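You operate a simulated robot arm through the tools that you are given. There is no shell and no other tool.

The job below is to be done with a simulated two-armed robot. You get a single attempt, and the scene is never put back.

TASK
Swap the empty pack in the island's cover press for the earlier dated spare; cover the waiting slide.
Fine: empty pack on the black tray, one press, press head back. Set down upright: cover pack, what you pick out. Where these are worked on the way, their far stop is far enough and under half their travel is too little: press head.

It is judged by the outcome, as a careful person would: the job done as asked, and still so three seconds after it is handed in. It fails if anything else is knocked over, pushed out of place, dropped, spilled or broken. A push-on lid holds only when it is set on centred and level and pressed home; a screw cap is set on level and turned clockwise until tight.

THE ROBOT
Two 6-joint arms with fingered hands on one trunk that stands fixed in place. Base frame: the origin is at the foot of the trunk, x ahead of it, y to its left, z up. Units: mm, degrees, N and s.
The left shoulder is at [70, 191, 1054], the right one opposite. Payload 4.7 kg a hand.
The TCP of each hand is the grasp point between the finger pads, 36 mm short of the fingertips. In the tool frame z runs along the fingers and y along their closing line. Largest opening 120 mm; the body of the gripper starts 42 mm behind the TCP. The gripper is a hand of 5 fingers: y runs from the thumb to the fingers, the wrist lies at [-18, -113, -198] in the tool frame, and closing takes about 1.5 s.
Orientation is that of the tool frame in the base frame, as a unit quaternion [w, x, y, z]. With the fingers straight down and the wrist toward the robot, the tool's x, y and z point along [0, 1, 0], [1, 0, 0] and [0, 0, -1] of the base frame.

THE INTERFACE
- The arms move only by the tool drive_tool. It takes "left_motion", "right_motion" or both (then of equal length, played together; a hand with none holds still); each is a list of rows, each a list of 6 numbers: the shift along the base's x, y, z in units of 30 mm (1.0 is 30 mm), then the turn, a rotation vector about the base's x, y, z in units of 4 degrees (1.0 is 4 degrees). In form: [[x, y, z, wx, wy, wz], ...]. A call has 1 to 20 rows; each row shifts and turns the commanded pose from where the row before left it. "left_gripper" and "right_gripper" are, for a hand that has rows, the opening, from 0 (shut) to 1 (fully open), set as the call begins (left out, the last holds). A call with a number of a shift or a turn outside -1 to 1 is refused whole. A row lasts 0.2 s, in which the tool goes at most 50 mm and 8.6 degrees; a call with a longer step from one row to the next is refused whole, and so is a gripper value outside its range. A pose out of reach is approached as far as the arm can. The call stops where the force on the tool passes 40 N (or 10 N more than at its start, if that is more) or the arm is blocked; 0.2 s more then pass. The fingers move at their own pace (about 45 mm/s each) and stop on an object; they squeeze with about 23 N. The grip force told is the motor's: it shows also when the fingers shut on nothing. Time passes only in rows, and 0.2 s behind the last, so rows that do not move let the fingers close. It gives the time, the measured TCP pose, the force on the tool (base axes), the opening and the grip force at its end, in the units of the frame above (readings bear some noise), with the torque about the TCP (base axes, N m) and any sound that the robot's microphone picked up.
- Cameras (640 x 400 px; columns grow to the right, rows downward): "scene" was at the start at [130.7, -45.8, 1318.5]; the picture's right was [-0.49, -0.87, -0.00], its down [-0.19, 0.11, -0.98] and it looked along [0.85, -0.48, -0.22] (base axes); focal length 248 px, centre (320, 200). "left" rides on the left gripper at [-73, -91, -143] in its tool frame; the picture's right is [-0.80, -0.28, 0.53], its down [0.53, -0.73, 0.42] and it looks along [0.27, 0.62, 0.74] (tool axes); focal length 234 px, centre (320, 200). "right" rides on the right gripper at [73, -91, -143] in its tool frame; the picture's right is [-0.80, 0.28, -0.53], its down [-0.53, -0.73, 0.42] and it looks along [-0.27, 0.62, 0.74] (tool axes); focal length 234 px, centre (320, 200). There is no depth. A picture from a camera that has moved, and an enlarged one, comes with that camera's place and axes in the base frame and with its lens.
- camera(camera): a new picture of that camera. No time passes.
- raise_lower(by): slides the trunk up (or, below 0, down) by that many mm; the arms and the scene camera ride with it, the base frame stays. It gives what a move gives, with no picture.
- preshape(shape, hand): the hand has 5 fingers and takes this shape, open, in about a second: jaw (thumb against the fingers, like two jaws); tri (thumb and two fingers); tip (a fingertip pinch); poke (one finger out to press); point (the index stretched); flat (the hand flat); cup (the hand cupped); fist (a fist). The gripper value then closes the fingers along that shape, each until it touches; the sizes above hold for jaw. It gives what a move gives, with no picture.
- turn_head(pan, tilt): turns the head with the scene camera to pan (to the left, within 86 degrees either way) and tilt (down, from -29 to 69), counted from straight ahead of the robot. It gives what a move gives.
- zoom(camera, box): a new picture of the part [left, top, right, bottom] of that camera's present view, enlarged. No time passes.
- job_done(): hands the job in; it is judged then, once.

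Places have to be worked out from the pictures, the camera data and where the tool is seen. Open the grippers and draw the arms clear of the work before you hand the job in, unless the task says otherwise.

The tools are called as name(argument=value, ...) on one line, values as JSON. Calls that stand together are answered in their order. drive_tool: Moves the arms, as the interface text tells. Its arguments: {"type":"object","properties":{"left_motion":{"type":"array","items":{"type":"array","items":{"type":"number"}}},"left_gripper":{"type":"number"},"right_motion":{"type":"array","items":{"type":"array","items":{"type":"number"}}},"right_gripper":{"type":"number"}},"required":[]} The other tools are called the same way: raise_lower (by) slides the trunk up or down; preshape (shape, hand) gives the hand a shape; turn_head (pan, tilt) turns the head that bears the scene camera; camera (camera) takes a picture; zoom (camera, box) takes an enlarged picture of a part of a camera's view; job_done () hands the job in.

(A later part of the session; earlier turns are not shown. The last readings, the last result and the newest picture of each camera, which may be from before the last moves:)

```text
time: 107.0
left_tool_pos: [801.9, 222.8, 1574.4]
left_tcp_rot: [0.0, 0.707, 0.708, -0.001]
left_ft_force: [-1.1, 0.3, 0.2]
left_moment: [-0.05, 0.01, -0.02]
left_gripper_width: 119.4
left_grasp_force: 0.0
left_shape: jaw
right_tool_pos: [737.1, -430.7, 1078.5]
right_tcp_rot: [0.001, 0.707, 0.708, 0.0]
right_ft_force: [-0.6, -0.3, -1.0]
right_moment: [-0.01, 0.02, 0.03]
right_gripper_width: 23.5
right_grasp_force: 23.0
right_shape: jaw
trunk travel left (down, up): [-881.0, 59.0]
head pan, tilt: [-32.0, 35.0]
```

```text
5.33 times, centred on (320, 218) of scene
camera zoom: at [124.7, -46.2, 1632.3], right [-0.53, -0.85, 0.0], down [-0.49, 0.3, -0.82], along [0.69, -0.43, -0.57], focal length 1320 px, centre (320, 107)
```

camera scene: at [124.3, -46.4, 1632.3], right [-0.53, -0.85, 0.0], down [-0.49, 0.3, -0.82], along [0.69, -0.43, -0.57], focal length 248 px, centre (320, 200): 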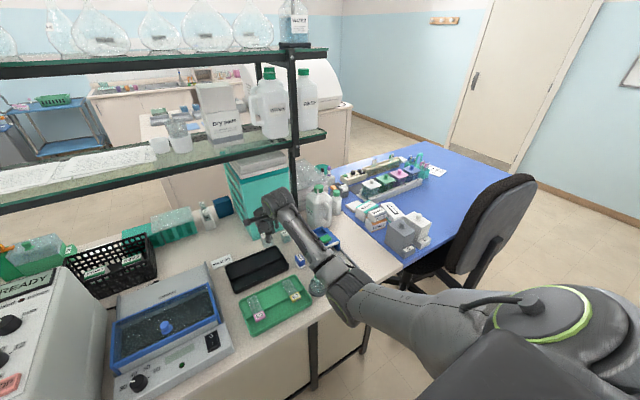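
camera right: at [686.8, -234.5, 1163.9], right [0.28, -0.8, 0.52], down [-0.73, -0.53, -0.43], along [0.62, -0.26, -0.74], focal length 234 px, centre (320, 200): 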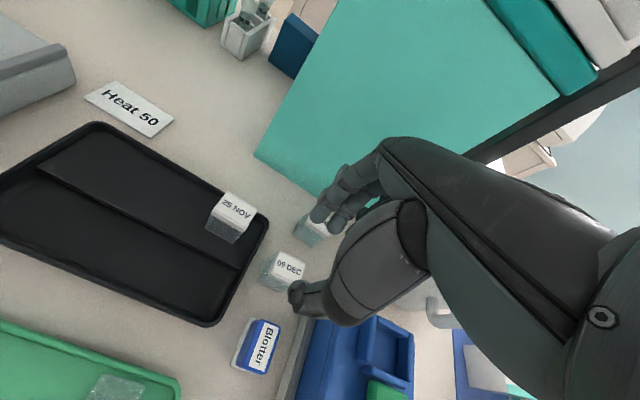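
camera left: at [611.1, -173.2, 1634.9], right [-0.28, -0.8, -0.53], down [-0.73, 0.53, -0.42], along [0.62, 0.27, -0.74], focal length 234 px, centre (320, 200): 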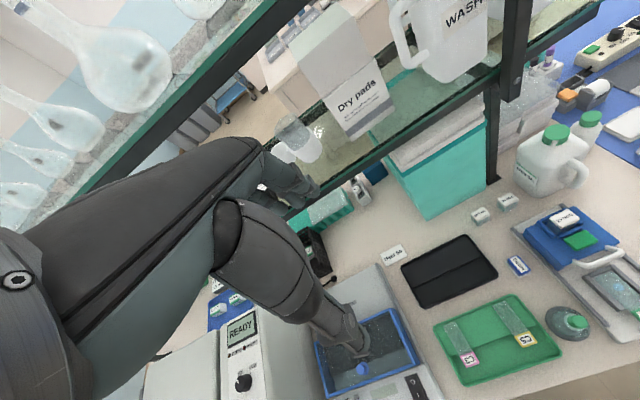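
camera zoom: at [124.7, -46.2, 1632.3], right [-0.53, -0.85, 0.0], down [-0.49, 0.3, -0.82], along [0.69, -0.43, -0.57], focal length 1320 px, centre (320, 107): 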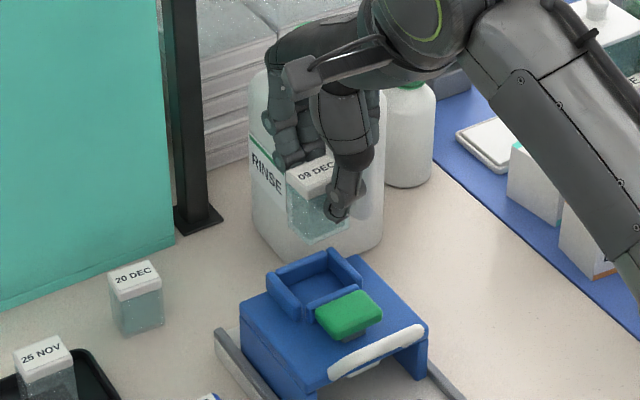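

Pocket inner centre comes out near (737,-427), and the pack lines up within a couple of millimetres; I nudge +y by 2 mm and lower until the base enters the cradle.

drive_tool(right_motion=[[0, 0.06, -0.7, 0, 0, 0], [0, 0, -0.6, 0, 0, 0], [0, 0, -0.2, 0, 0, 0], [0, 0, -0.1, 0, 0, 0], [0, 0, 0, 0, 0, 0]])

zoom(camera="right", box=[220, 160, 400, 340])

zoom(camera="scene", box=[290, 195, 350, 240])

```text
time: 108.2
left_tool_pos: [800.8, 222.0, 1575.2]
left_tcp_rot: [0.0, 0.707, 0.707, 0.0]
left_ft_force: [0.2, -0.2, 1.0]
left_moment: [-0.06, -0.05, 0.02]
left_gripper_width: 119.9
left_grasp_force: 0.1
left_shape: jaw
right_tool_pos: [738.3, -427.8, 1032.6]
right_tcp_rot: [0.0, 0.706, 0.708, 0.002]
right_ft_force: [-0.4, 0.8, -0.8]
right_moment: [0.01, -0.02, 0.0]
right_gripper_width: 23.6
right_grasp_force: 23.2
right_shape: jaw
trunk travel left (down, up): [-881.0, 59.0]
head pan, tilt: [-32.0, 35.0]
```

```text
2.22 times, centred on (310, 250) of right
camera zoom: at [646.6, -356.7, 1174.8], right [0.28, -0.8, 0.53], down [-0.73, -0.53, -0.43], along [0.62, -0.27, -0.74], focal length 520 px, centre (342, 89)
```

zoom: 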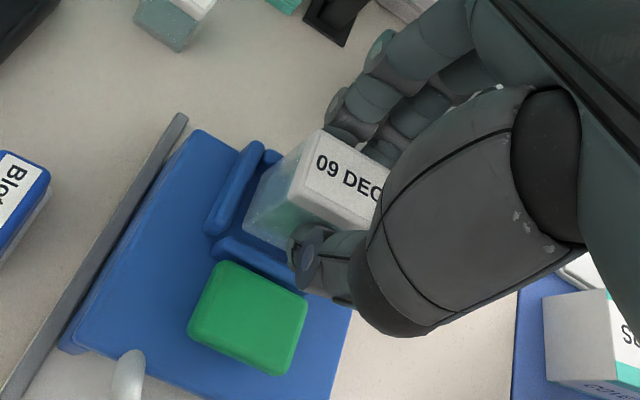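

```text
8.89 times, centred on (320, 218) of scene
camera zoom: at [124.6, -46.6, 1632.3], right [-0.53, -0.85, 0.0], down [-0.49, 0.3, -0.82], along [0.69, -0.43, -0.57], focal length 2200 px, centre (320, 44)
```

zoom: 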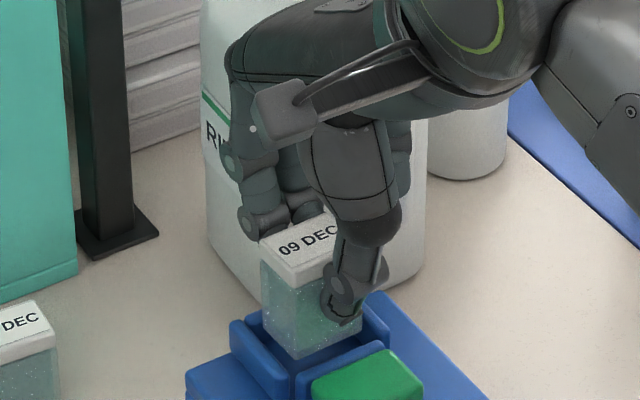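

Aligned and no contact yet. I lower the last ~13 mm slowly.

drive_tool(right_motion=[[0, 0, -0.12, 0, 0, 0], [0, 0, -0.12, 0, 0, 0], [0, 0, -0.08, 0, 0, 0], [0, 0, 0, 0, 0, 0]])

zoom(camera="right", box=[220, 160, 400, 340])

zoom(camera="scene", box=[290, 195, 350, 240])

```text
time: 109.2
left_tool_pos: [801.9, 221.9, 1575.4]
left_tcp_rot: [0.0, 0.707, 0.707, 0.0]
left_ft_force: [0.0, -0.7, 1.0]
left_moment: [-0.01, -0.01, -0.02]
left_gripper_width: 119.9
left_grasp_force: 0.0
left_shape: jaw
right_tool_pos: [737.8, -427.2, 1022.4]
right_tcp_rot: [0.0, 0.706, 0.708, 0.001]
right_ft_force: [0.1, 0.2, 0.1]
right_moment: [-0.01, -0.02, 0.0]
right_gripper_width: 23.5
right_grasp_force: 23.1
right_shape: jaw
trunk travel left (down, up): [-881.0, 59.0]
head pan, tilt: [-32.0, 35.0]
```

```text
2.22 times, centred on (310, 250) of right
camera zoom: at [645.9, -356.3, 1165.5], right [0.28, -0.8, 0.53], down [-0.73, -0.53, -0.43], along [0.62, -0.27, -0.74], focal length 520 px, centre (342, 89)
```

zoom: 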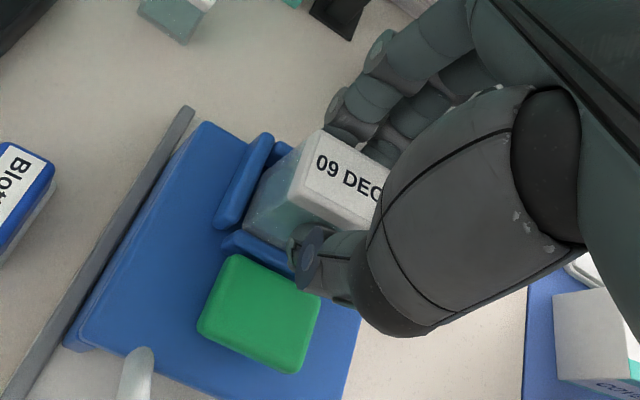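

```text
8.89 times, centred on (320, 218) of scene
camera zoom: at [124.3, -46.7, 1632.3], right [-0.53, -0.85, 0.0], down [-0.49, 0.3, -0.82], along [0.69, -0.43, -0.57], focal length 2200 px, centre (320, 44)
```

zoom: 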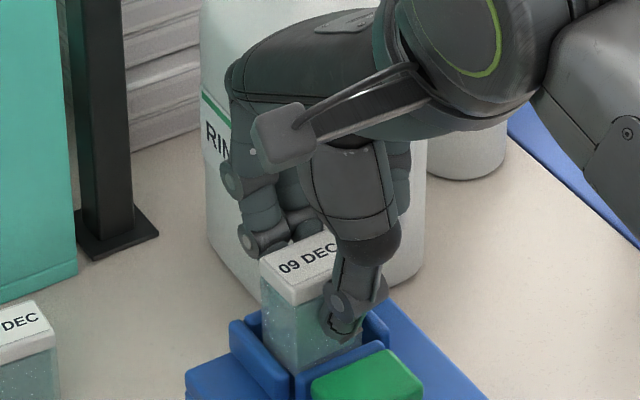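

The pack is entering the pocket with no force. I continue down to contact.

drive_tool(right_motion=[[0, 0, -0.08, 0, 0, 0], [0, 0, -0.06, 0, 0, 0], [0, 0, 0, 0, 0, 0]])

```text
time: 110.0
left_tool_pos: [801.7, 222.3, 1574.9]
left_tcp_rot: [0.0, 0.708, 0.707, 0.0]
left_ft_force: [0.3, 0.6, 0.3]
left_moment: [0.01, -0.01, 0.0]
left_gripper_width: 119.8
left_grasp_force: 0.1
left_shape: jaw
right_tool_pos: [738.1, -427.8, 1018.0]
right_tcp_rot: [0.0, 0.707, 0.708, 0.0]
right_ft_force: [0.5, -0.6, -0.7]
right_moment: [0.01, 0.0, -0.02]
right_gripper_width: 23.7
right_grasp_force: 22.9
right_shape: jaw
trunk travel left (down, up): [-881.0, 59.0]
head pan, tilt: [-32.0, 35.0]
```

No contact yet; a little further in small steps.

drive_tool(right_motion=[[0, 0, -0.06, 0, 0, 0], [0, 0, -0.04, 0, 0, 0], [0, 0, 0, 0, 0, 0]])

zoom(camera="right", box=[220, 160, 400, 340])

zoom(camera="scene", box=[290, 195, 350, 240])

```text
time: 110.8
left_tool_pos: [800.6, 223.2, 1575.7]
left_tcp_rot: [0.0, 0.707, 0.707, 0.0]
left_ft_force: [-0.2, -0.1, 0.5]
left_moment: [0.0, 0.0, 0.02]
left_gripper_width: 119.8
left_grasp_force: 0.1
left_shape: jaw
right_tool_pos: [738.5, -427.2, 1014.1]
right_tcp_rot: [0.001, 0.707, 0.707, 0.001]
right_ft_force: [-0.5, -0.4, -1.0]
right_moment: [0.03, 0.01, -0.02]
right_gripper_width: 23.2
right_grasp_force: 23.2
right_shape: jaw
trunk travel left (down, up): [-881.0, 59.0]
head pan, tilt: [-32.0, 35.0]
```

```text
2.22 times, centred on (310, 250) of right
camera zoom: at [646.7, -356.2, 1158.6], right [0.28, -0.8, 0.53], down [-0.73, -0.53, -0.43], along [0.62, -0.27, -0.74], focal length 520 px, centre (342, 89)
```

zoom: 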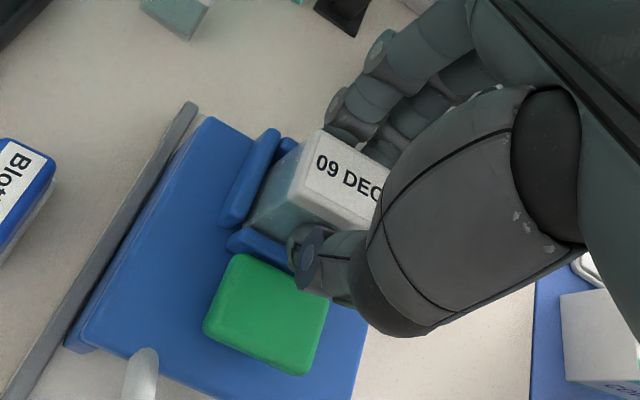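

```text
8.89 times, centred on (320, 218) of scene
camera zoom: at [124.4, -46.6, 1632.3], right [-0.53, -0.85, 0.0], down [-0.49, 0.3, -0.82], along [0.69, -0.43, -0.57], focal length 2200 px, centre (320, 44)
```

zoom: 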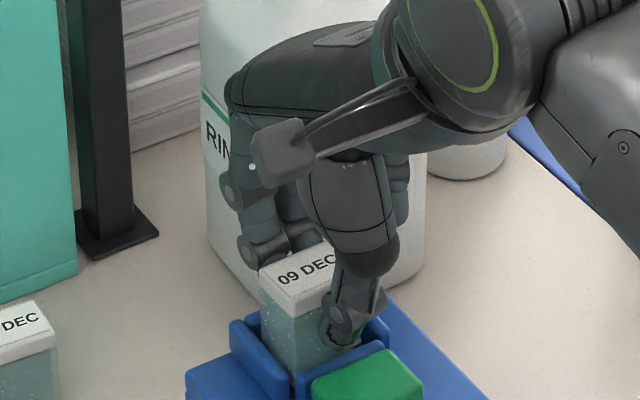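

Still no contact; I continue a couple of millimetres at a time.

drive_tool(right_motion=[[0, 0, -0.06, 0, 0, 0], [0, 0, 0, 0, 0, 0]])

```text
time: 111.4
left_tool_pos: [801.0, 222.1, 1575.0]
left_tcp_rot: [0.0, 0.707, 0.707, 0.0]
left_ft_force: [0.1, 0.0, 0.2]
left_moment: [0.01, -0.04, -0.02]
left_gripper_width: 119.8
left_grasp_force: 0.1
left_shape: jaw
right_tool_pos: [738.5, -426.8, 1013.7]
right_tcp_rot: [0.0, 0.706, 0.708, 0.001]
right_ft_force: [-0.3, 0.4, 0.2]
right_moment: [-0.01, -0.02, 0.0]
right_gripper_width: 23.3
right_grasp_force: 23.4
right_shape: jaw
trunk travel left (down, up): [-881.0, 59.0]
head pan, tilt: [-32.0, 35.0]
```

Still free; continuing down slightly.

drive_tool(right_motion=[[0, 0, -0.06, 0, 0, 0], [0, 0, 0, 0, 0, 0]])

zoom(camera="right", box=[270, 200, 350, 280])

zoom(camera="scene", box=[300, 205, 340, 235])

```text
time: 112.0
left_tool_pos: [801.1, 222.2, 1575.4]
left_tcp_rot: [0.0, 0.707, 0.707, 0.0]
left_ft_force: [-0.2, -0.1, 0.3]
left_moment: [-0.02, -0.01, 0.04]
left_gripper_width: 119.5
left_grasp_force: 0.1
left_shape: jaw
right_tool_pos: [738.3, -428.1, 1010.7]
right_tcp_rot: [0.001, 0.707, 0.708, 0.001]
right_ft_force: [0.5, -0.2, -0.2]
right_moment: [-0.02, 0.0, -0.01]
right_gripper_width: 23.5
right_grasp_force: 22.9
right_shape: jaw
trunk travel left (down, up): [-881.0, 59.0]
head pan, tilt: [-32.0, 35.0]
```

```text
5.00 times, centred on (310, 240) of right
camera zoom: at [646.8, -356.0, 1155.0], right [0.28, -0.8, 0.53], down [-0.73, -0.53, -0.43], along [0.62, -0.27, -0.74], focal length 1171 px, centre (370, 0)
```

zoom: 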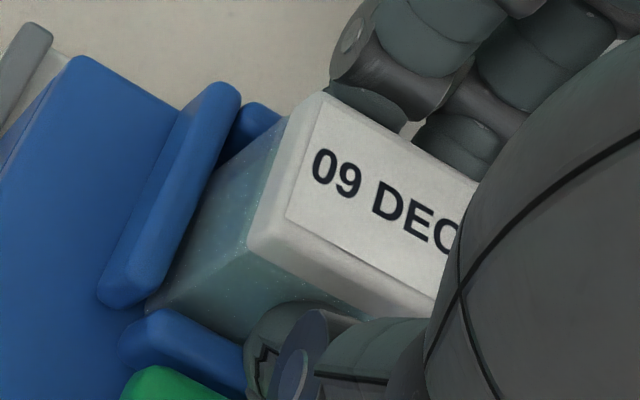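

```text
13.33 times, centred on (320, 220) of scene
camera zoom: at [124.4, -46.7, 1632.3], right [-0.53, -0.85, 0.0], down [-0.49, 0.3, -0.82], along [0.69, -0.43, -0.57], focal length 3300 px, centre (320, -67)
```

zoom: 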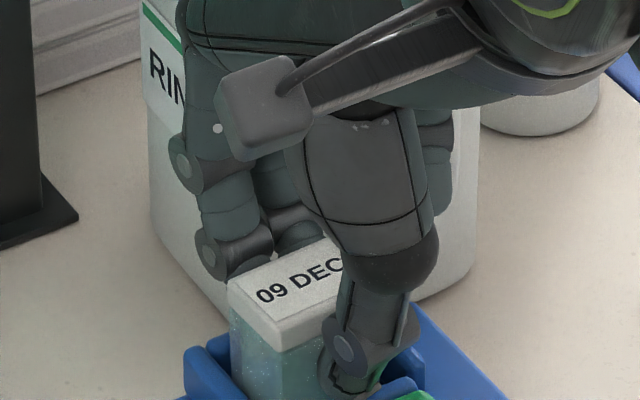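

The pack is well inside the pocket; I go 2 mm further to find the floor.

drive_tool(right_motion=[[0, 0, -0.06, 0, 0, 0], [0, 0, 0, 0, 0, 0]])

```text
time: 112.6
left_tool_pos: [800.6, 221.2, 1575.4]
left_tcp_rot: [0.0, 0.707, 0.707, 0.001]
left_ft_force: [0.6, 0.4, 0.1]
left_moment: [0.03, -0.03, -0.01]
left_gripper_width: 119.9
left_grasp_force: 0.0
left_shape: jaw
right_tool_pos: [737.8, -426.3, 1010.5]
right_tcp_rot: [0.001, 0.706, 0.708, 0.0]
right_ft_force: [-0.2, -0.3, 3.2]
right_moment: [-0.03, -0.02, -0.03]
right_gripper_width: 23.7
right_grasp_force: 22.7
right_shape: jaw
trunk travel left (down, up): [-881.0, 59.0]
head pan, tilt: [-32.0, 35.0]
```

Light contact (3 N, centred): the pack is on the pocket floor. I open just a few millimetres first so the thumb doesn't sweep over the front wall, then lift before opening wider.

drive_tool(right_motion=[[0, 0, 0, 0, 0, 0], [0, 0, 0, 0, 0, 0], [0, 0, 0, 0, 0, 0]], right_gripper=0.25)

drive_tool(right_motion=[[0, 0, 0.1, 0, 0, 0], [0, 0, 0.2, 0, 0, 0], [0, 0, 0.2, 0, 0, 0], [0, 0, 0, 0, 0, 0]])

zoom(camera="right", box=[220, 160, 400, 340])

zoom(camera="scene", box=[290, 195, 350, 240])

```text
time: 113.4
left_tool_pos: [800.5, 222.0, 1574.3]
left_tcp_rot: [0.0, 0.707, 0.707, 0.0]
left_ft_force: [0.5, -0.5, 0.7]
left_moment: [-0.02, -0.03, -0.01]
left_gripper_width: 119.8
left_grasp_force: 0.0
left_shape: jaw
right_tool_pos: [738.5, -427.9, 1009.4]
right_tcp_rot: [0.001, 0.706, 0.708, 0.001]
right_ft_force: [1.0, 0.2, 0.9]
right_moment: [0.0, 0.0, -0.03]
right_gripper_width: 29.4
right_grasp_force: 0.1
right_shape: jaw
trunk travel left (down, up): [-881.0, 59.0]
head pan, tilt: [-32.0, 35.0]
```

```text
time: 114.4
left_tool_pos: [800.9, 223.1, 1575.1]
left_tcp_rot: [-0.001, 0.707, 0.707, 0.001]
left_ft_force: [1.2, 0.4, -0.4]
left_moment: [0.0, 0.01, 0.01]
left_gripper_width: 120.1
left_grasp_force: 0.0
left_shape: jaw
right_tool_pos: [737.4, -428.1, 1026.1]
right_tcp_rot: [0.001, 0.706, 0.708, 0.0]
right_ft_force: [0.5, 0.2, -0.1]
right_moment: [0.02, -0.02, -0.01]
right_gripper_width: 29.8
right_grasp_force: 0.2
right_shape: jaw
trunk travel left (down, up): [-881.0, 59.0]
head pan, tilt: [-32.0, 35.0]
```

```text
2.22 times, centred on (310, 250) of right
camera zoom: at [646.2, -356.3, 1168.7], right [0.28, -0.8, 0.53], down [-0.73, -0.53, -0.43], along [0.62, -0.27, -0.74], focal length 520 px, centre (342, 89)
```

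zoom: 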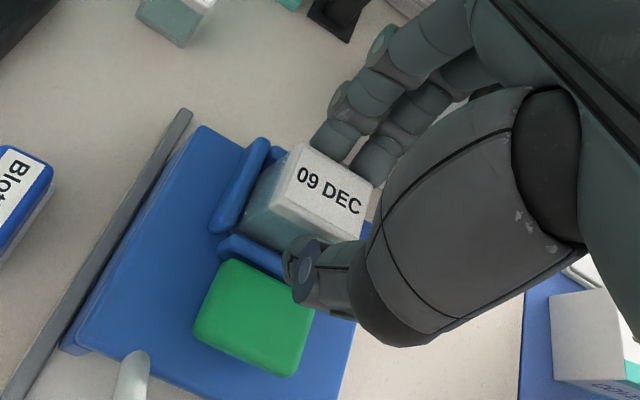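

```text
8.89 times, centred on (320, 218) of scene
camera zoom: at [124.4, -46.7, 1632.3], right [-0.53, -0.85, 0.0], down [-0.49, 0.3, -0.82], along [0.69, -0.43, -0.57], focal length 2200 px, centre (320, 44)
```

zoom: 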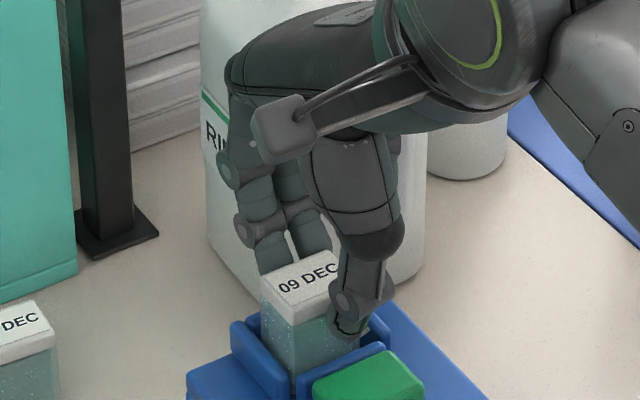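

The spare stays seated. I open wider and lift well clear.

drive_tool(right_motion=[[0, 0, 0.2, 0, 0, 0], [0, 0, 0.3, 0, 0, 0], [0, 0, 0.7, 0, 0, 0], [0, 0, 1, 0, 0, 0], [0, 0, 1, 0, 0, 0], [0, 0, 0, 0, 0, 0]], right_gripper=0.4)

zoom(camera="right", box=[150, 140, 350, 340])

zoom(camera="scene", box=[280, 190, 400, 280])

```text
time: 115.8
left_tool_pos: [800.8, 221.4, 1573.7]
left_tcp_rot: [0.0, 0.707, 0.707, 0.0]
left_ft_force: [-1.0, 0.1, 0.4]
left_moment: [0.01, -0.02, -0.01]
left_gripper_width: 119.6
left_grasp_force: 0.1
left_shape: jaw
right_tool_pos: [737.3, -428.1, 1122.2]
right_tcp_rot: [0.0, 0.707, 0.708, 0.0]
right_ft_force: [-0.2, -0.2, -1.3]
right_moment: [-0.01, -0.02, 0.01]
right_gripper_width: 47.7
right_grasp_force: 0.1
right_shape: jaw
trunk travel left (down, up): [-881.0, 59.0]
head pan, tilt: [-32.0, 35.0]
```

```text
2.00 times, centred on (250, 240) of right
camera zoom: at [646.9, -356.5, 1265.4], right [0.28, -0.8, 0.53], down [-0.73, -0.53, -0.43], along [0.62, -0.27, -0.74], focal length 468 px, centre (460, 120)
```

zoom: 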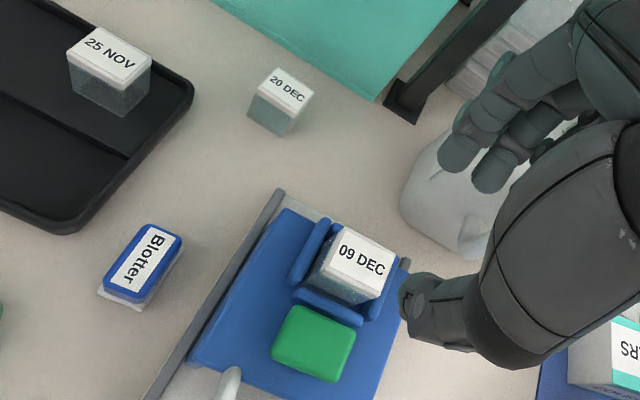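

```text
4.44 times, centred on (340, 235) of scene
camera zoom: at [124.5, -46.8, 1632.3], right [-0.53, -0.85, 0.0], down [-0.49, 0.3, -0.82], along [0.69, -0.43, -0.57], focal length 1100 px, centre (231, 44)
```

zoom: 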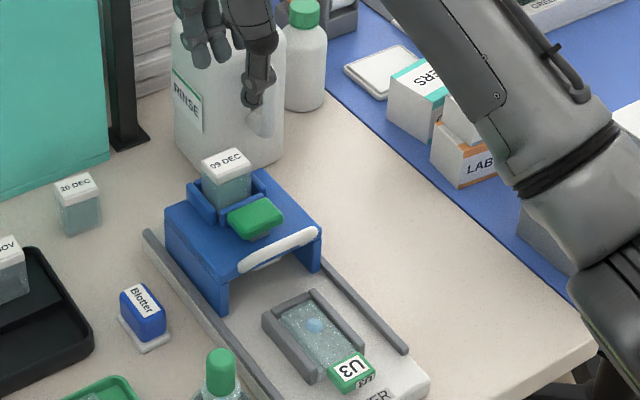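

The swap is done: 09 DEC sits upright in the cradle. Next I'll push the head toward its front stop from behind, at its left rear edge (y≈−385) clear of the pack. I close the hand, move behind the head and look.

drive_tool(right_motion=[[0.65, 0.5, 0, 0, 0, 0], [0.65, 0.5, 0, 0, 0, 0], [0.65, 0.43, 0, 0, 0, 0], [0, 0, 0, 0, 0, 0], [0, 0, 0, 0, 0, 0], [0, 0, 0, 0, 0, 0]], right_gripper=0)

zoom(camera="right", box=[180, 160, 400, 380])

zoom(camera="scene", box=[260, 170, 380, 260])

```text
time: 117.2
left_tool_pos: [802.6, 222.5, 1574.2]
left_tcp_rot: [0.0, 0.707, 0.707, 0.0]
left_ft_force: [0.3, 0.3, -0.1]
left_moment: [0.0, -0.02, 0.03]
left_gripper_width: 119.8
left_grasp_force: 0.0
left_shape: jaw
right_tool_pos: [797.0, -385.0, 1122.6]
right_tcp_rot: [0.001, 0.706, 0.708, 0.001]
right_ft_force: [0.3, -0.6, -0.3]
right_moment: [0.02, 0.01, 0.01]
right_gripper_width: 0.0
right_grasp_force: 22.7
right_shape: jaw
trunk travel left (down, up): [-881.0, 59.0]
head pan, tilt: [-32.0, 35.0]
```

```text
1.82 times, centred on (290, 270) of right
camera zoom: at [706.1, -313.3, 1265.6], right [0.28, -0.8, 0.53], down [-0.73, -0.53, -0.43], along [0.62, -0.27, -0.74], focal length 426 px, centre (374, 73)
```

zoom: 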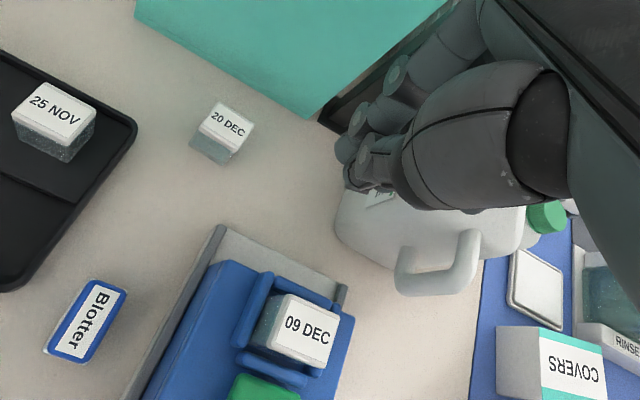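

```text
4.44 times, centred on (320, 215) of scene
camera zoom: at [124.6, -46.3, 1632.3], right [-0.53, -0.85, 0.0], down [-0.49, 0.3, -0.82], along [0.69, -0.43, -0.57], focal length 1100 px, centre (320, 133)
```

zoom: 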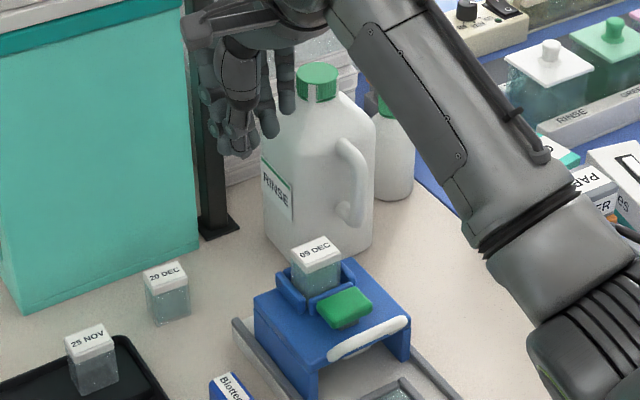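

The hand is behind and left of the cradle with clear space. I descend to TCP z≈972 (tips ≈936, below the deck top).

drive_tool(right_motion=[[0, 0, -1, 0, 0, 0], [0, 0, -1, 0, 0, 0], [0, 0, -1, 0, 0, 0], [0, 0, -1, 0, 0, 0], [0, 0, -0.6, 0, 0, 0], [0, 0, -0.4, 0, 0, 0], [0, 0, 0, 0, 0, 0]])

zoom(camera="right", box=[180, 160, 400, 380])

zoom(camera="scene", box=[280, 190, 380, 265])

```text
time: 118.8
left_tool_pos: [801.9, 222.5, 1575.3]
left_tcp_rot: [0.0, 0.707, 0.707, 0.0]
left_ft_force: [0.6, 0.6, 0.5]
left_moment: [-0.03, 0.0, 0.03]
left_gripper_width: 119.9
left_grasp_force: 0.0
left_shape: jaw
right_tool_pos: [796.5, -384.9, 971.5]
right_tcp_rot: [0.001, 0.706, 0.708, 0.0]
right_ft_force: [0.2, -0.4, -1.1]
right_moment: [-0.01, 0.03, 0.01]
right_gripper_width: 0.0
right_grasp_force: 22.8
right_shape: jaw
trunk travel left (down, up): [-881.0, 59.0]
head pan, tilt: [-32.0, 35.0]
```

```text
1.82 times, centred on (290, 270) of right
camera zoom: at [705.2, -313.7, 1114.1], right [0.28, -0.8, 0.53], down [-0.73, -0.53, -0.43], along [0.62, -0.27, -0.74], focal length 426 px, centre (374, 73)
```

zoom: 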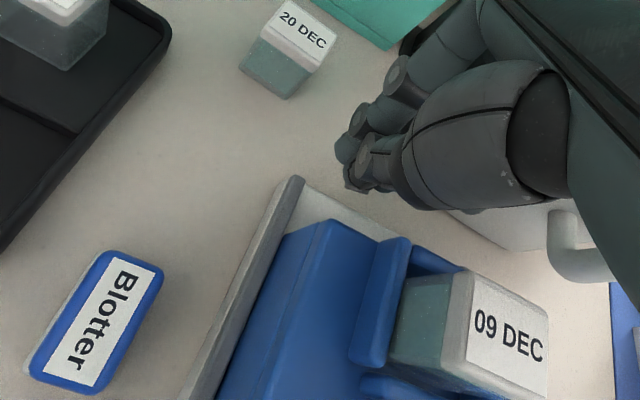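

```text
5.33 times, centred on (330, 228) of scene
camera zoom: at [124.4, -46.7, 1632.3], right [-0.53, -0.85, 0.0], down [-0.49, 0.3, -0.82], along [0.69, -0.43, -0.57], focal length 1320 px, centre (267, 53)
```

zoom: 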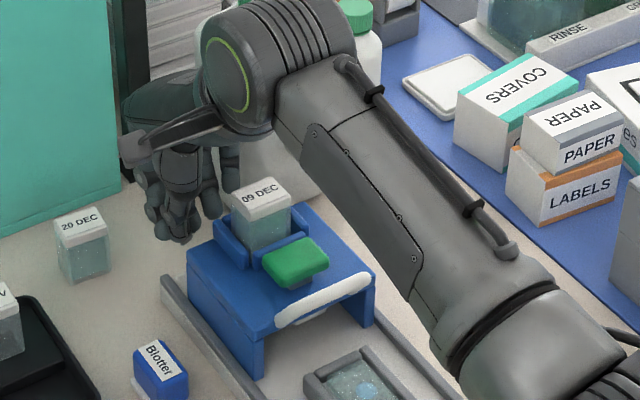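

Clear on all sides. I push −x gently and watch for contact.

drive_tool(right_motion=[[-0.4, 0, 0, 0, 0, 0], [-0.3, 0, 0, 0, 0, 0], [-0.2, 0, 0, 0, 0, 0], [-0.2, 0, 0, 0, 0, 0], [0, 0, 0, 0, 0, 0]])

zoom(camera="right", box=[180, 160, 400, 380])

zoom(camera="scene", box=[280, 190, 380, 265])

```text
time: 120.0
left_tool_pos: [801.6, 223.2, 1575.6]
left_tcp_rot: [0.0, 0.707, 0.707, 0.0]
left_ft_force: [-0.1, -0.1, 0.1]
left_moment: [0.02, -0.04, 0.01]
left_gripper_width: 119.5
left_grasp_force: 0.1
left_shape: jaw
right_tool_pos: [764.0, -383.6, 971.5]
right_tcp_rot: [0.0, 0.706, 0.708, -0.001]
right_ft_force: [0.6, -0.1, 0.0]
right_moment: [-0.02, 0.0, -0.02]
right_gripper_width: 0.0
right_grasp_force: 23.2
right_shape: jaw
trunk travel left (down, up): [-881.0, 59.0]
head pan, tilt: [-32.0, 35.0]
```

```text
1.82 times, centred on (290, 270) of right
camera zoom: at [672.2, -312.2, 1115.1], right [0.28, -0.8, 0.53], down [-0.73, -0.53, -0.43], along [0.62, -0.27, -0.74], focal length 426 px, centre (374, 73)
```

zoom: 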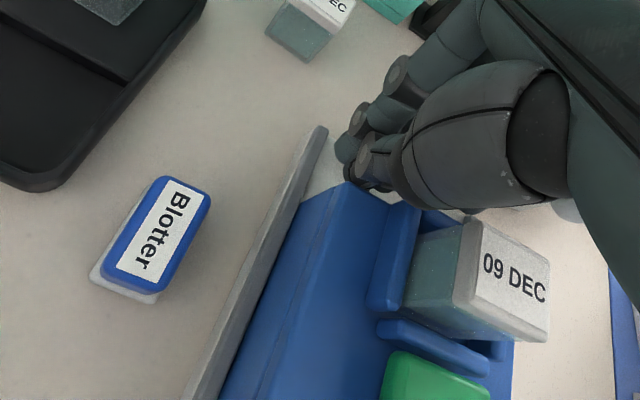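

```text
5.33 times, centred on (330, 228) of scene
camera zoom: at [124.6, -46.5, 1632.3], right [-0.53, -0.85, 0.0], down [-0.49, 0.3, -0.82], along [0.69, -0.43, -0.57], focal length 1320 px, centre (267, 53)
```

zoom: 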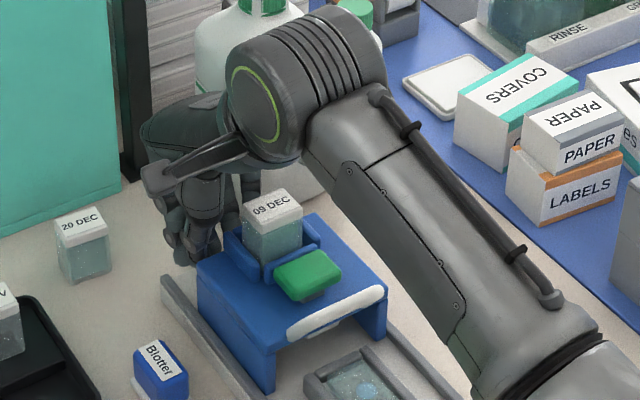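

The head slides with almost no force and has already moved ~10 mm. I keep pushing along −x.

drive_tool(right_motion=[[-0.4, 0, 0, 0, 0, 0], [-0.5, 0, 0, 0, 0, 0], [-0.5, 0, 0, 0, 0, 0], [-0.5, 0, 0, 0, 0, 0], [-0.4, 0, 0, 0, 0, 0], [0, 0, 0, 0, 0, 0]])

zoom(camera="right", box=[180, 160, 400, 380])

zoom(camera="scene", box=[280, 200, 400, 290])

```text
time: 121.4
left_tool_pos: [802.4, 222.3, 1575.2]
left_tcp_rot: [0.0, 0.707, 0.707, 0.0]
left_ft_force: [0.1, 0.4, 0.2]
left_moment: [0.02, -0.02, -0.02]
left_gripper_width: 119.6
left_grasp_force: 0.1
left_shape: jaw
right_tool_pos: [694.9, -384.2, 971.3]
right_tcp_rot: [0.0, 0.708, 0.707, -0.001]
right_ft_force: [0.8, 1.3, -0.3]
right_moment: [0.0, 0.02, -0.03]
right_gripper_width: 0.2
right_grasp_force: 23.0
right_shape: jaw
trunk travel left (down, up): [-881.0, 59.0]
head pan, tilt: [-32.0, 35.0]
```

```text
1.82 times, centred on (290, 270) of right
camera zoom: at [603.5, -313.2, 1114.5], right [0.28, -0.8, 0.53], down [-0.73, -0.53, -0.43], along [0.62, -0.27, -0.74], focal length 426 px, centre (374, 73)
```

zoom: 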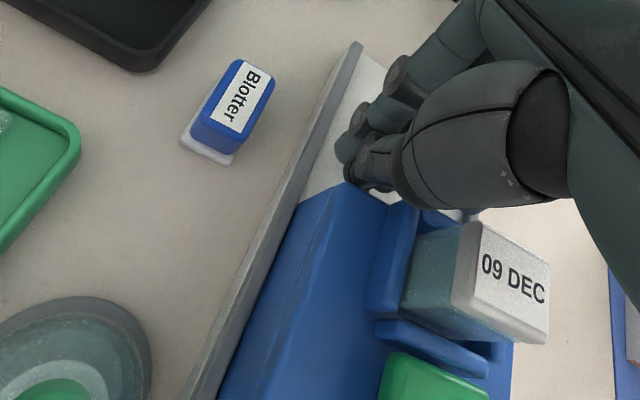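

```text
4.44 times, centred on (340, 245) of scene
camera zoom: at [124.6, -46.5, 1632.3], right [-0.53, -0.85, 0.0], down [-0.49, 0.3, -0.82], along [0.69, -0.43, -0.57], focal length 1100 px, centre (231, 0)
```

zoom: 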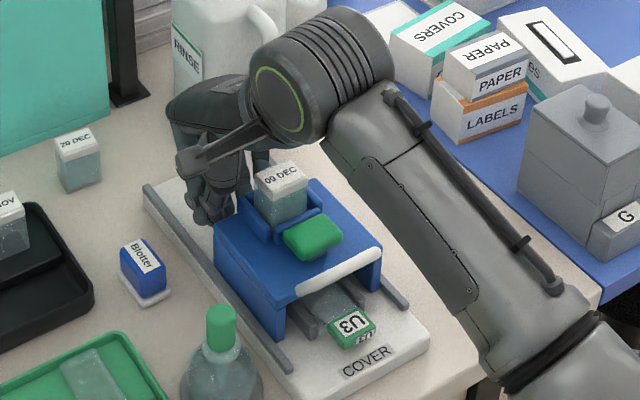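

About 80 mm of travel so far, moving smoothly. I continue to the far stop with smaller steps.

drive_tool(right_motion=[[-0.3, 0, 0, 0, 0, 0], [-0.3, 0, 0, 0, 0, 0], [-0.3, 0, 0, 0, 0, 0], [0, 0, 0, 0, 0, 0]])

zoom(camera="scene", box=[280, 200, 400, 290])

```text
time: 122.2
left_tool_pos: [806.9, 219.2, 1572.3]
left_tcp_rot: [-0.001, 0.708, 0.706, 0.0]
left_ft_force: [-0.6, -0.3, -0.2]
left_moment: [0.0, 0.02, -0.01]
left_gripper_width: 119.6
left_grasp_force: 0.0
left_shape: jaw
right_tool_pos: [677.1, -383.7, 976.1]
right_tcp_rot: [0.006, 0.706, 0.708, 0.01]
right_ft_force: [35.6, 2.8, -7.2]
right_moment: [0.21, -0.79, 0.39]
right_gripper_width: 0.1
right_grasp_force: 23.0
right_shape: jaw
trunk travel left (down, up): [-881.0, 59.0]
head pan, tilt: [-32.0, 35.0]
stopped in row 3 (right hand): the force on the tool passed its limit at 44 N (the readings are from after the stop); the commanded pose is now the measured one
```

```text
4.44 times, centred on (340, 245) of scene
camera zoom: at [130.7, -46.6, 1631.6], right [-0.53, -0.85, 0.0], down [-0.49, 0.3, -0.82], along [0.69, -0.43, -0.58], focal length 1100 px, centre (231, 0)
```

zoom: 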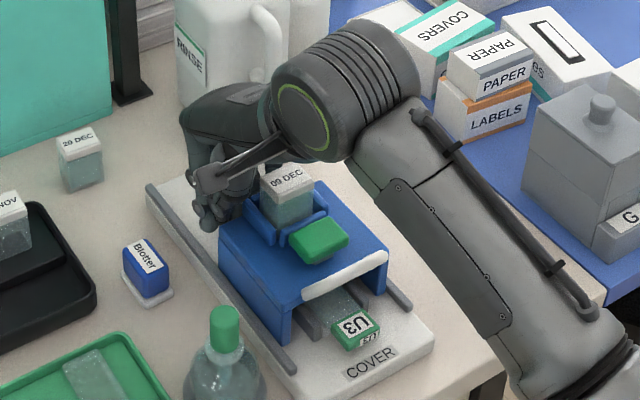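

The head hit its front stop (44 N spike, call stopped). I back the hand off a little and check that the head stays and the base has not shifted.

drive_tool(right_motion=[[0.3, 0, 0, 0, 0, 0], [0.5, 0, 0, 0, 0, 0], [0.3, 0, 0, 0, 0, 0], [0, 0, 0, 0, 0, 0], [0, 0, 0, 0, 0, 0]])

zoom(camera="scene", box=[280, 200, 400, 290])

zoom(camera="right", box=[180, 160, 400, 380])

```text
time: 123.4
left_tool_pos: [801.2, 220.5, 1574.2]
left_tcp_rot: [0.0, 0.708, 0.706, -0.001]
left_ft_force: [-0.5, -0.5, 0.2]
left_moment: [0.04, 0.0, -0.02]
left_gripper_width: 119.6
left_grasp_force: 0.1
left_shape: jaw
right_tool_pos: [706.7, -384.4, 975.9]
right_tcp_rot: [0.005, 0.706, 0.708, 0.007]
right_ft_force: [-0.2, -0.3, 0.6]
right_moment: [-0.01, 0.01, 0.01]
right_gripper_width: 0.0
right_grasp_force: 22.3
right_shape: jaw
trunk travel left (down, up): [-881.0, 59.0]
head pan, tilt: [-32.0, 35.0]
```

```text
4.44 times, centred on (340, 245) of scene
camera zoom: at [123.7, -47.2, 1632.4], right [-0.53, -0.85, 0.0], down [-0.49, 0.3, -0.82], along [0.69, -0.43, -0.57], focal length 1100 px, centre (231, 0)
```

zoom: 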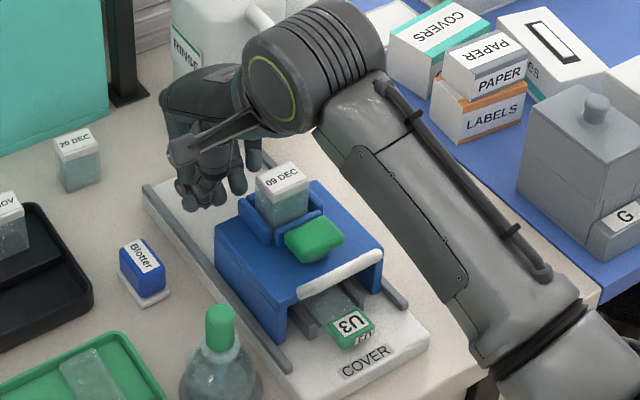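

```text
1.82 times, centred on (290, 270) of right
camera zoom: at [612.3, -313.3, 1118.0], right [0.27, -0.8, 0.53], down [-0.73, -0.53, -0.44], along [0.63, -0.26, -0.73], focal length 426 px, centre (374, 73)
```

zoom: 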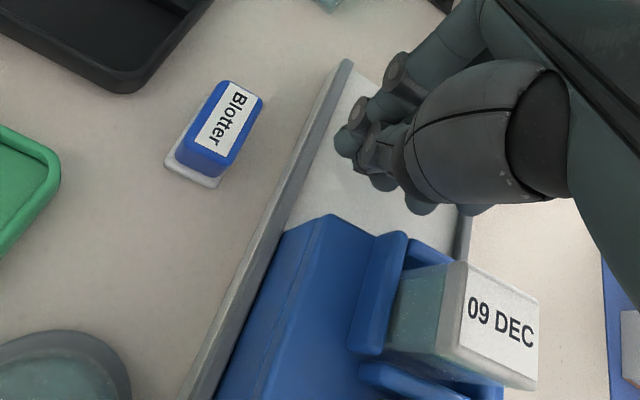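

The head stays at its front stop (moved about 86 mm; rear edge now x≈676) and the base hasn't moved. I raise the hand clear and set the poke shape to press the button with one finger.

drive_tool(right_motion=[[0.2, 0, 0.5, 0, 0, 0], [0, 0, 1, 0, 0, 0], [0, 0, 1, 0, 0, 0], [0, 0, 1, 0, 0, 0], [0, 0, 1, 0, 0, 0], [0, 0, 0, 0, 0, 0]])

preshape(hand="right", shape="poke")

camera(camera="right")

zoom(camera="scene", box=[260, 150, 400, 255])

```text
time: 124.8
left_tool_pos: [801.3, 220.2, 1574.0]
left_tcp_rot: [0.0, 0.707, 0.707, -0.001]
left_ft_force: [0.3, 0.1, 0.1]
left_moment: [-0.02, -0.01, -0.01]
left_gripper_width: 119.7
left_grasp_force: 0.0
left_shape: jaw
right_tool_pos: [711.1, -384.0, 1109.1]
right_tcp_rot: [0.005, 0.707, 0.707, 0.005]
right_ft_force: [0.4, -0.3, 1.0]
right_moment: [-0.03, 0.01, -0.01]
right_gripper_width: 0.1
right_grasp_force: 22.9
right_shape: jaw
trunk travel left (down, up): [-881.0, 59.0]
head pan, tilt: [-32.0, 35.0]
```

```text
time: 125.7
left_tool_pos: [802.5, 220.6, 1575.0]
left_tcp_rot: [0.0, 0.708, 0.706, 0.0]
left_ft_force: [0.2, 0.1, 0.4]
left_moment: [-0.02, 0.0, -0.01]
left_gripper_width: 119.4
left_grasp_force: 0.1
left_shape: jaw
right_tool_pos: [711.4, -384.0, 1110.1]
right_tcp_rot: [0.005, 0.706, 0.708, 0.006]
right_ft_force: [0.5, 0.1, 0.6]
right_moment: [-0.01, 0.01, -0.01]
right_gripper_width: 0.0
right_grasp_force: 0.0
right_shape: poke
trunk travel left (down, up): [-881.0, 59.0]
head pan, tilt: [-32.0, 35.0]
```

```text
taken
camera right: at [618.3, -312.7, 1251.7], right [0.27, -0.8, 0.53], down [-0.73, -0.53, -0.44], along [0.63, -0.26, -0.73], focal length 234 px, centre (320, 200)
```

right: 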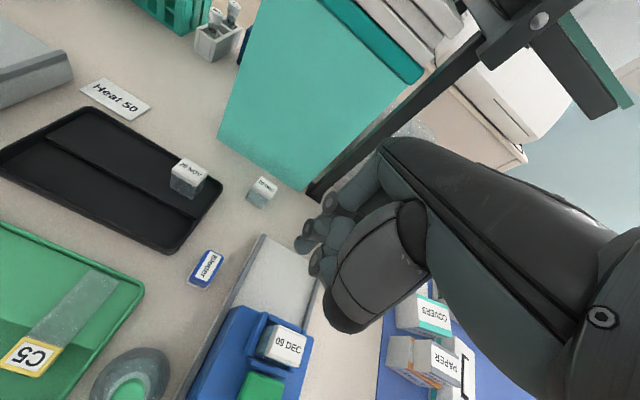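

```text
3.81 times, centred on (330, 202) of scene
camera zoom: at [124.4, -46.6, 1632.3], right [-0.53, -0.85, 0.0], down [-0.49, 0.3, -0.82], along [0.69, -0.43, -0.57], focal length 943 px, centre (282, 190)
```

zoom: 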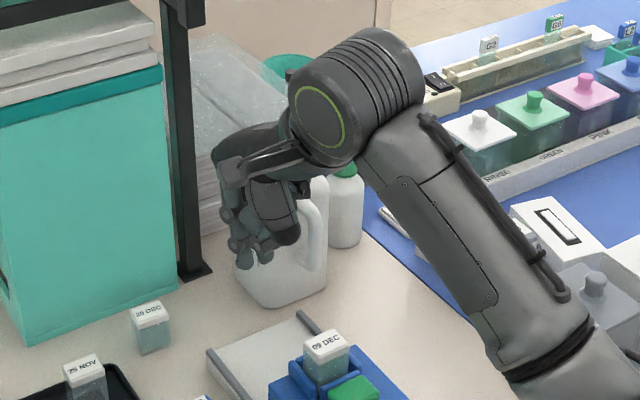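

The hand shape isn't clear yet with the gripper value at 0; I open it along the poke shape and look again.

drive_tool(right_motion=[[0, 0, 0, 0, 0, 0], [0, 0, 0, 0, 0, 0], [0, 0, 0, 0, 0, 0], [0, 0, 0, 0, 0, 0], [0, 0, 0, 0, 0, 0]], right_gripper=1)

zoom(camera="right", box=[240, 120, 440, 360])

zoom(camera="scene", box=[290, 170, 360, 222])

```text
time: 126.9
left_tool_pos: [801.5, 221.0, 1574.4]
left_tcp_rot: [-0.001, 0.708, 0.707, 0.0]
left_ft_force: [0.4, -0.2, 0.4]
left_moment: [-0.02, -0.03, -0.01]
left_gripper_width: 119.6
left_grasp_force: 0.0
left_shape: jaw
right_tool_pos: [712.3, -384.4, 1110.2]
right_tcp_rot: [0.005, 0.706, 0.708, 0.006]
right_ft_force: [-0.2, -0.6, 0.0]
right_moment: [-0.01, 0.05, -0.02]
right_gripper_width: 0.0
right_grasp_force: 0.0
right_shape: poke
trunk travel left (down, up): [-881.0, 59.0]
head pan, tilt: [-32.0, 35.0]
```

```text
1.67 times, centred on (340, 240) of right
camera zoom: at [618.3, -312.7, 1251.7], right [0.27, -0.8, 0.53], down [-0.73, -0.53, -0.44], along [0.63, -0.26, -0.73], focal length 390 px, centre (287, 133)
```

zoom: 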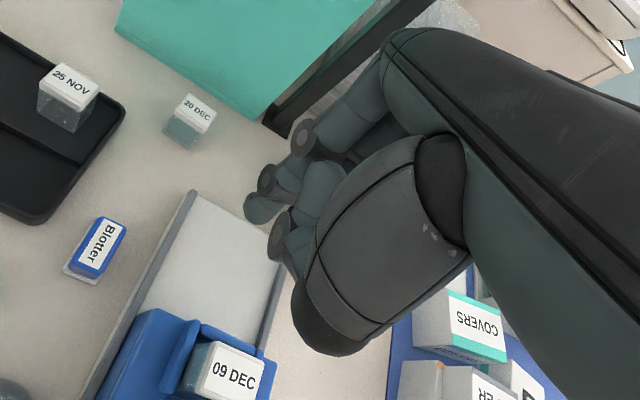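

```text
7.69 times, centred on (325, 196) of scene
camera zoom: at [124.3, -46.6, 1632.3], right [-0.53, -0.85, 0.0], down [-0.49, 0.3, -0.82], along [0.69, -0.43, -0.57], focal length 1904 px, centre (282, 231)
```

zoom: 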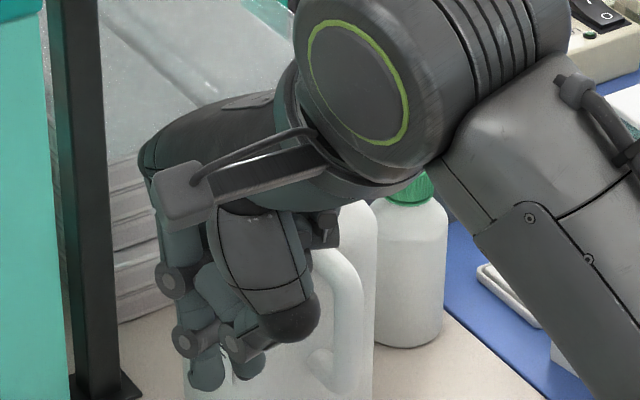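

In the poke shape the index tip lies about 36 mm below the TCP, offset (+5,+7). The button is now at about (615,-429); I move above it, aiming the tip at its front half, and check reach and alignment.

drive_tool(right_motion=[[-0.6, -0.3, 0, 0, 0, 0], [-0.6, -0.3, 0, 0, 0, 0], [-0.6, -0.3, 0, 0, 0, 0], [-0.6, -0.3, 0, 0, 0, 0], [-0.6, -0.3, 0, 0, 0, 0], [-0.6, -0.2, 0, 0, 0, 0], [0, 0, 0, 0, 0, 0]])

zoom(camera="right", box=[180, 140, 420, 380])

zoom(camera="scene", box=[270, 190, 390, 280])

```text
time: 128.5
left_tool_pos: [802.7, 221.9, 1574.0]
left_tcp_rot: [0.0, 0.708, 0.707, 0.0]
left_ft_force: [0.5, 0.1, 0.6]
left_moment: [-0.04, 0.04, -0.01]
left_gripper_width: 119.8
left_grasp_force: 0.0
left_shape: jaw
right_tool_pos: [603.7, -435.1, 1110.3]
right_tcp_rot: [0.005, 0.706, 0.708, 0.006]
right_ft_force: [0.8, 0.4, -0.4]
right_moment: [-0.01, 0.02, -0.04]
right_gripper_width: 0.0
right_grasp_force: 0.1
right_shape: poke
trunk travel left (down, up): [-881.0, 59.0]
head pan, tilt: [-32.0, 35.0]
```

```text
1.67 times, centred on (300, 260) of right
camera zoom: at [509.6, -363.9, 1252.4], right [0.27, -0.8, 0.53], down [-0.73, -0.53, -0.44], along [0.63, -0.26, -0.73], focal length 390 px, centre (353, 100)
```

zoom: 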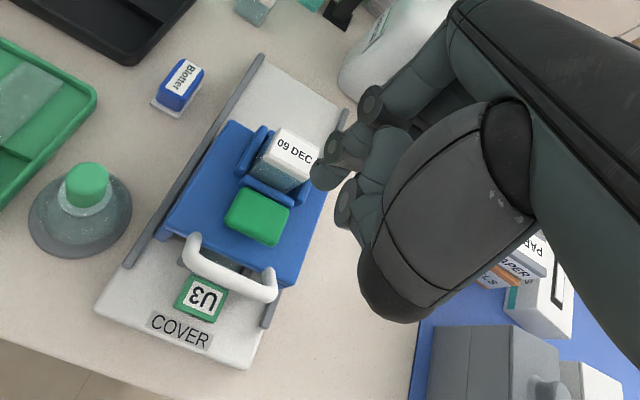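

```text
4.44 times, centred on (330, 235) of scene
camera zoom: at [124.8, -46.3, 1632.3], right [-0.53, -0.85, 0.0], down [-0.49, 0.3, -0.82], along [0.69, -0.43, -0.57], focal length 1100 px, centre (276, 44)
```

zoom: 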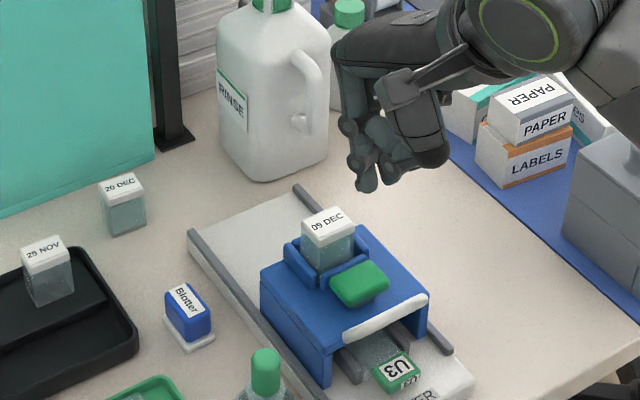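

The tip is over the button's front half. To keep the finger clear of the pack lid I tilt the hand 12° (fingers slightly forward) and re-centre, then check.

drive_tool(right_motion=[[-0.06, 0, 0, 0, -1, 0], [-0.06, 0, 0, 0, -1, 0], [-0.06, 0, 0, 0, -1, 0], [0, 0, -1, 0, 0, 0], [0, 0, -0.8, 0, 0, 0], [0, 0, 0, 0, 0, 0]])

zoom(camera="right", box=[220, 140, 400, 320])

zoom(camera="scene", box=[300, 205, 390, 272])

```text
time: 129.9
left_tool_pos: [801.2, 221.1, 1574.9]
left_tcp_rot: [-0.001, 0.708, 0.706, -0.001]
left_ft_force: [-0.5, -0.5, -0.3]
left_moment: [0.0, 0.04, 0.03]
left_gripper_width: 119.4
left_grasp_force: 0.0
left_shape: jaw
right_tool_pos: [597.1, -435.0, 1058.2]
right_tcp_rot: [0.08, 0.702, 0.703, 0.079]
right_ft_force: [-0.3, 0.2, 0.8]
right_moment: [0.0, -0.02, -0.04]
right_gripper_width: 0.0
right_grasp_force: 0.0
right_shape: poke
trunk travel left (down, up): [-881.0, 59.0]
head pan, tilt: [-32.0, 35.0]
```

```text
2.22 times, centred on (310, 230) of right
camera zoom: at [476.0, -363.4, 1176.6], right [0.16, -0.8, 0.57], down [-0.62, -0.53, -0.58], along [0.77, -0.26, -0.58], focal length 520 px, centre (342, 133)
```

zoom: 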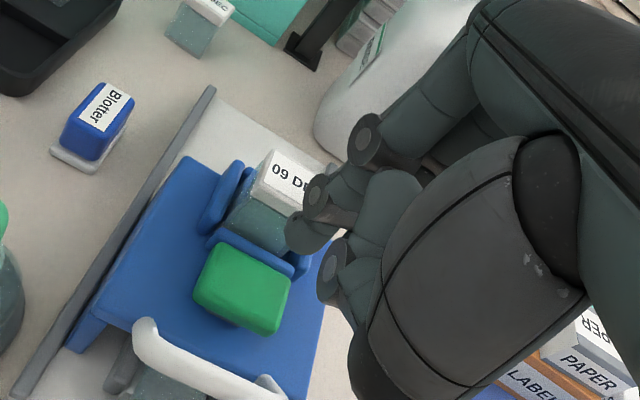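

```text
5.97 times, centred on (345, 238) of scene
camera zoom: at [124.1, -46.5, 1632.3], right [-0.53, -0.85, 0.0], down [-0.49, 0.3, -0.82], along [0.69, -0.43, -0.57], focal length 1478 px, centre (171, -30)
```

zoom: 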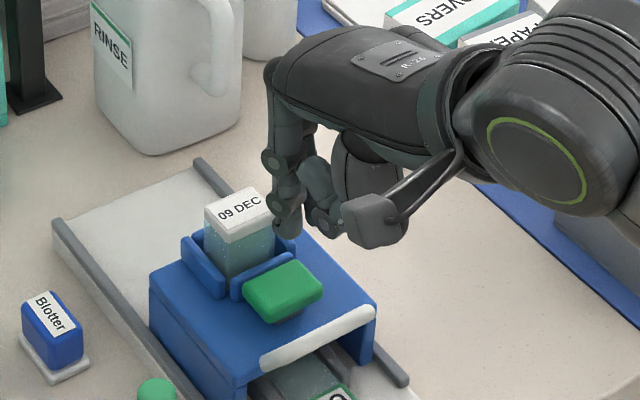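

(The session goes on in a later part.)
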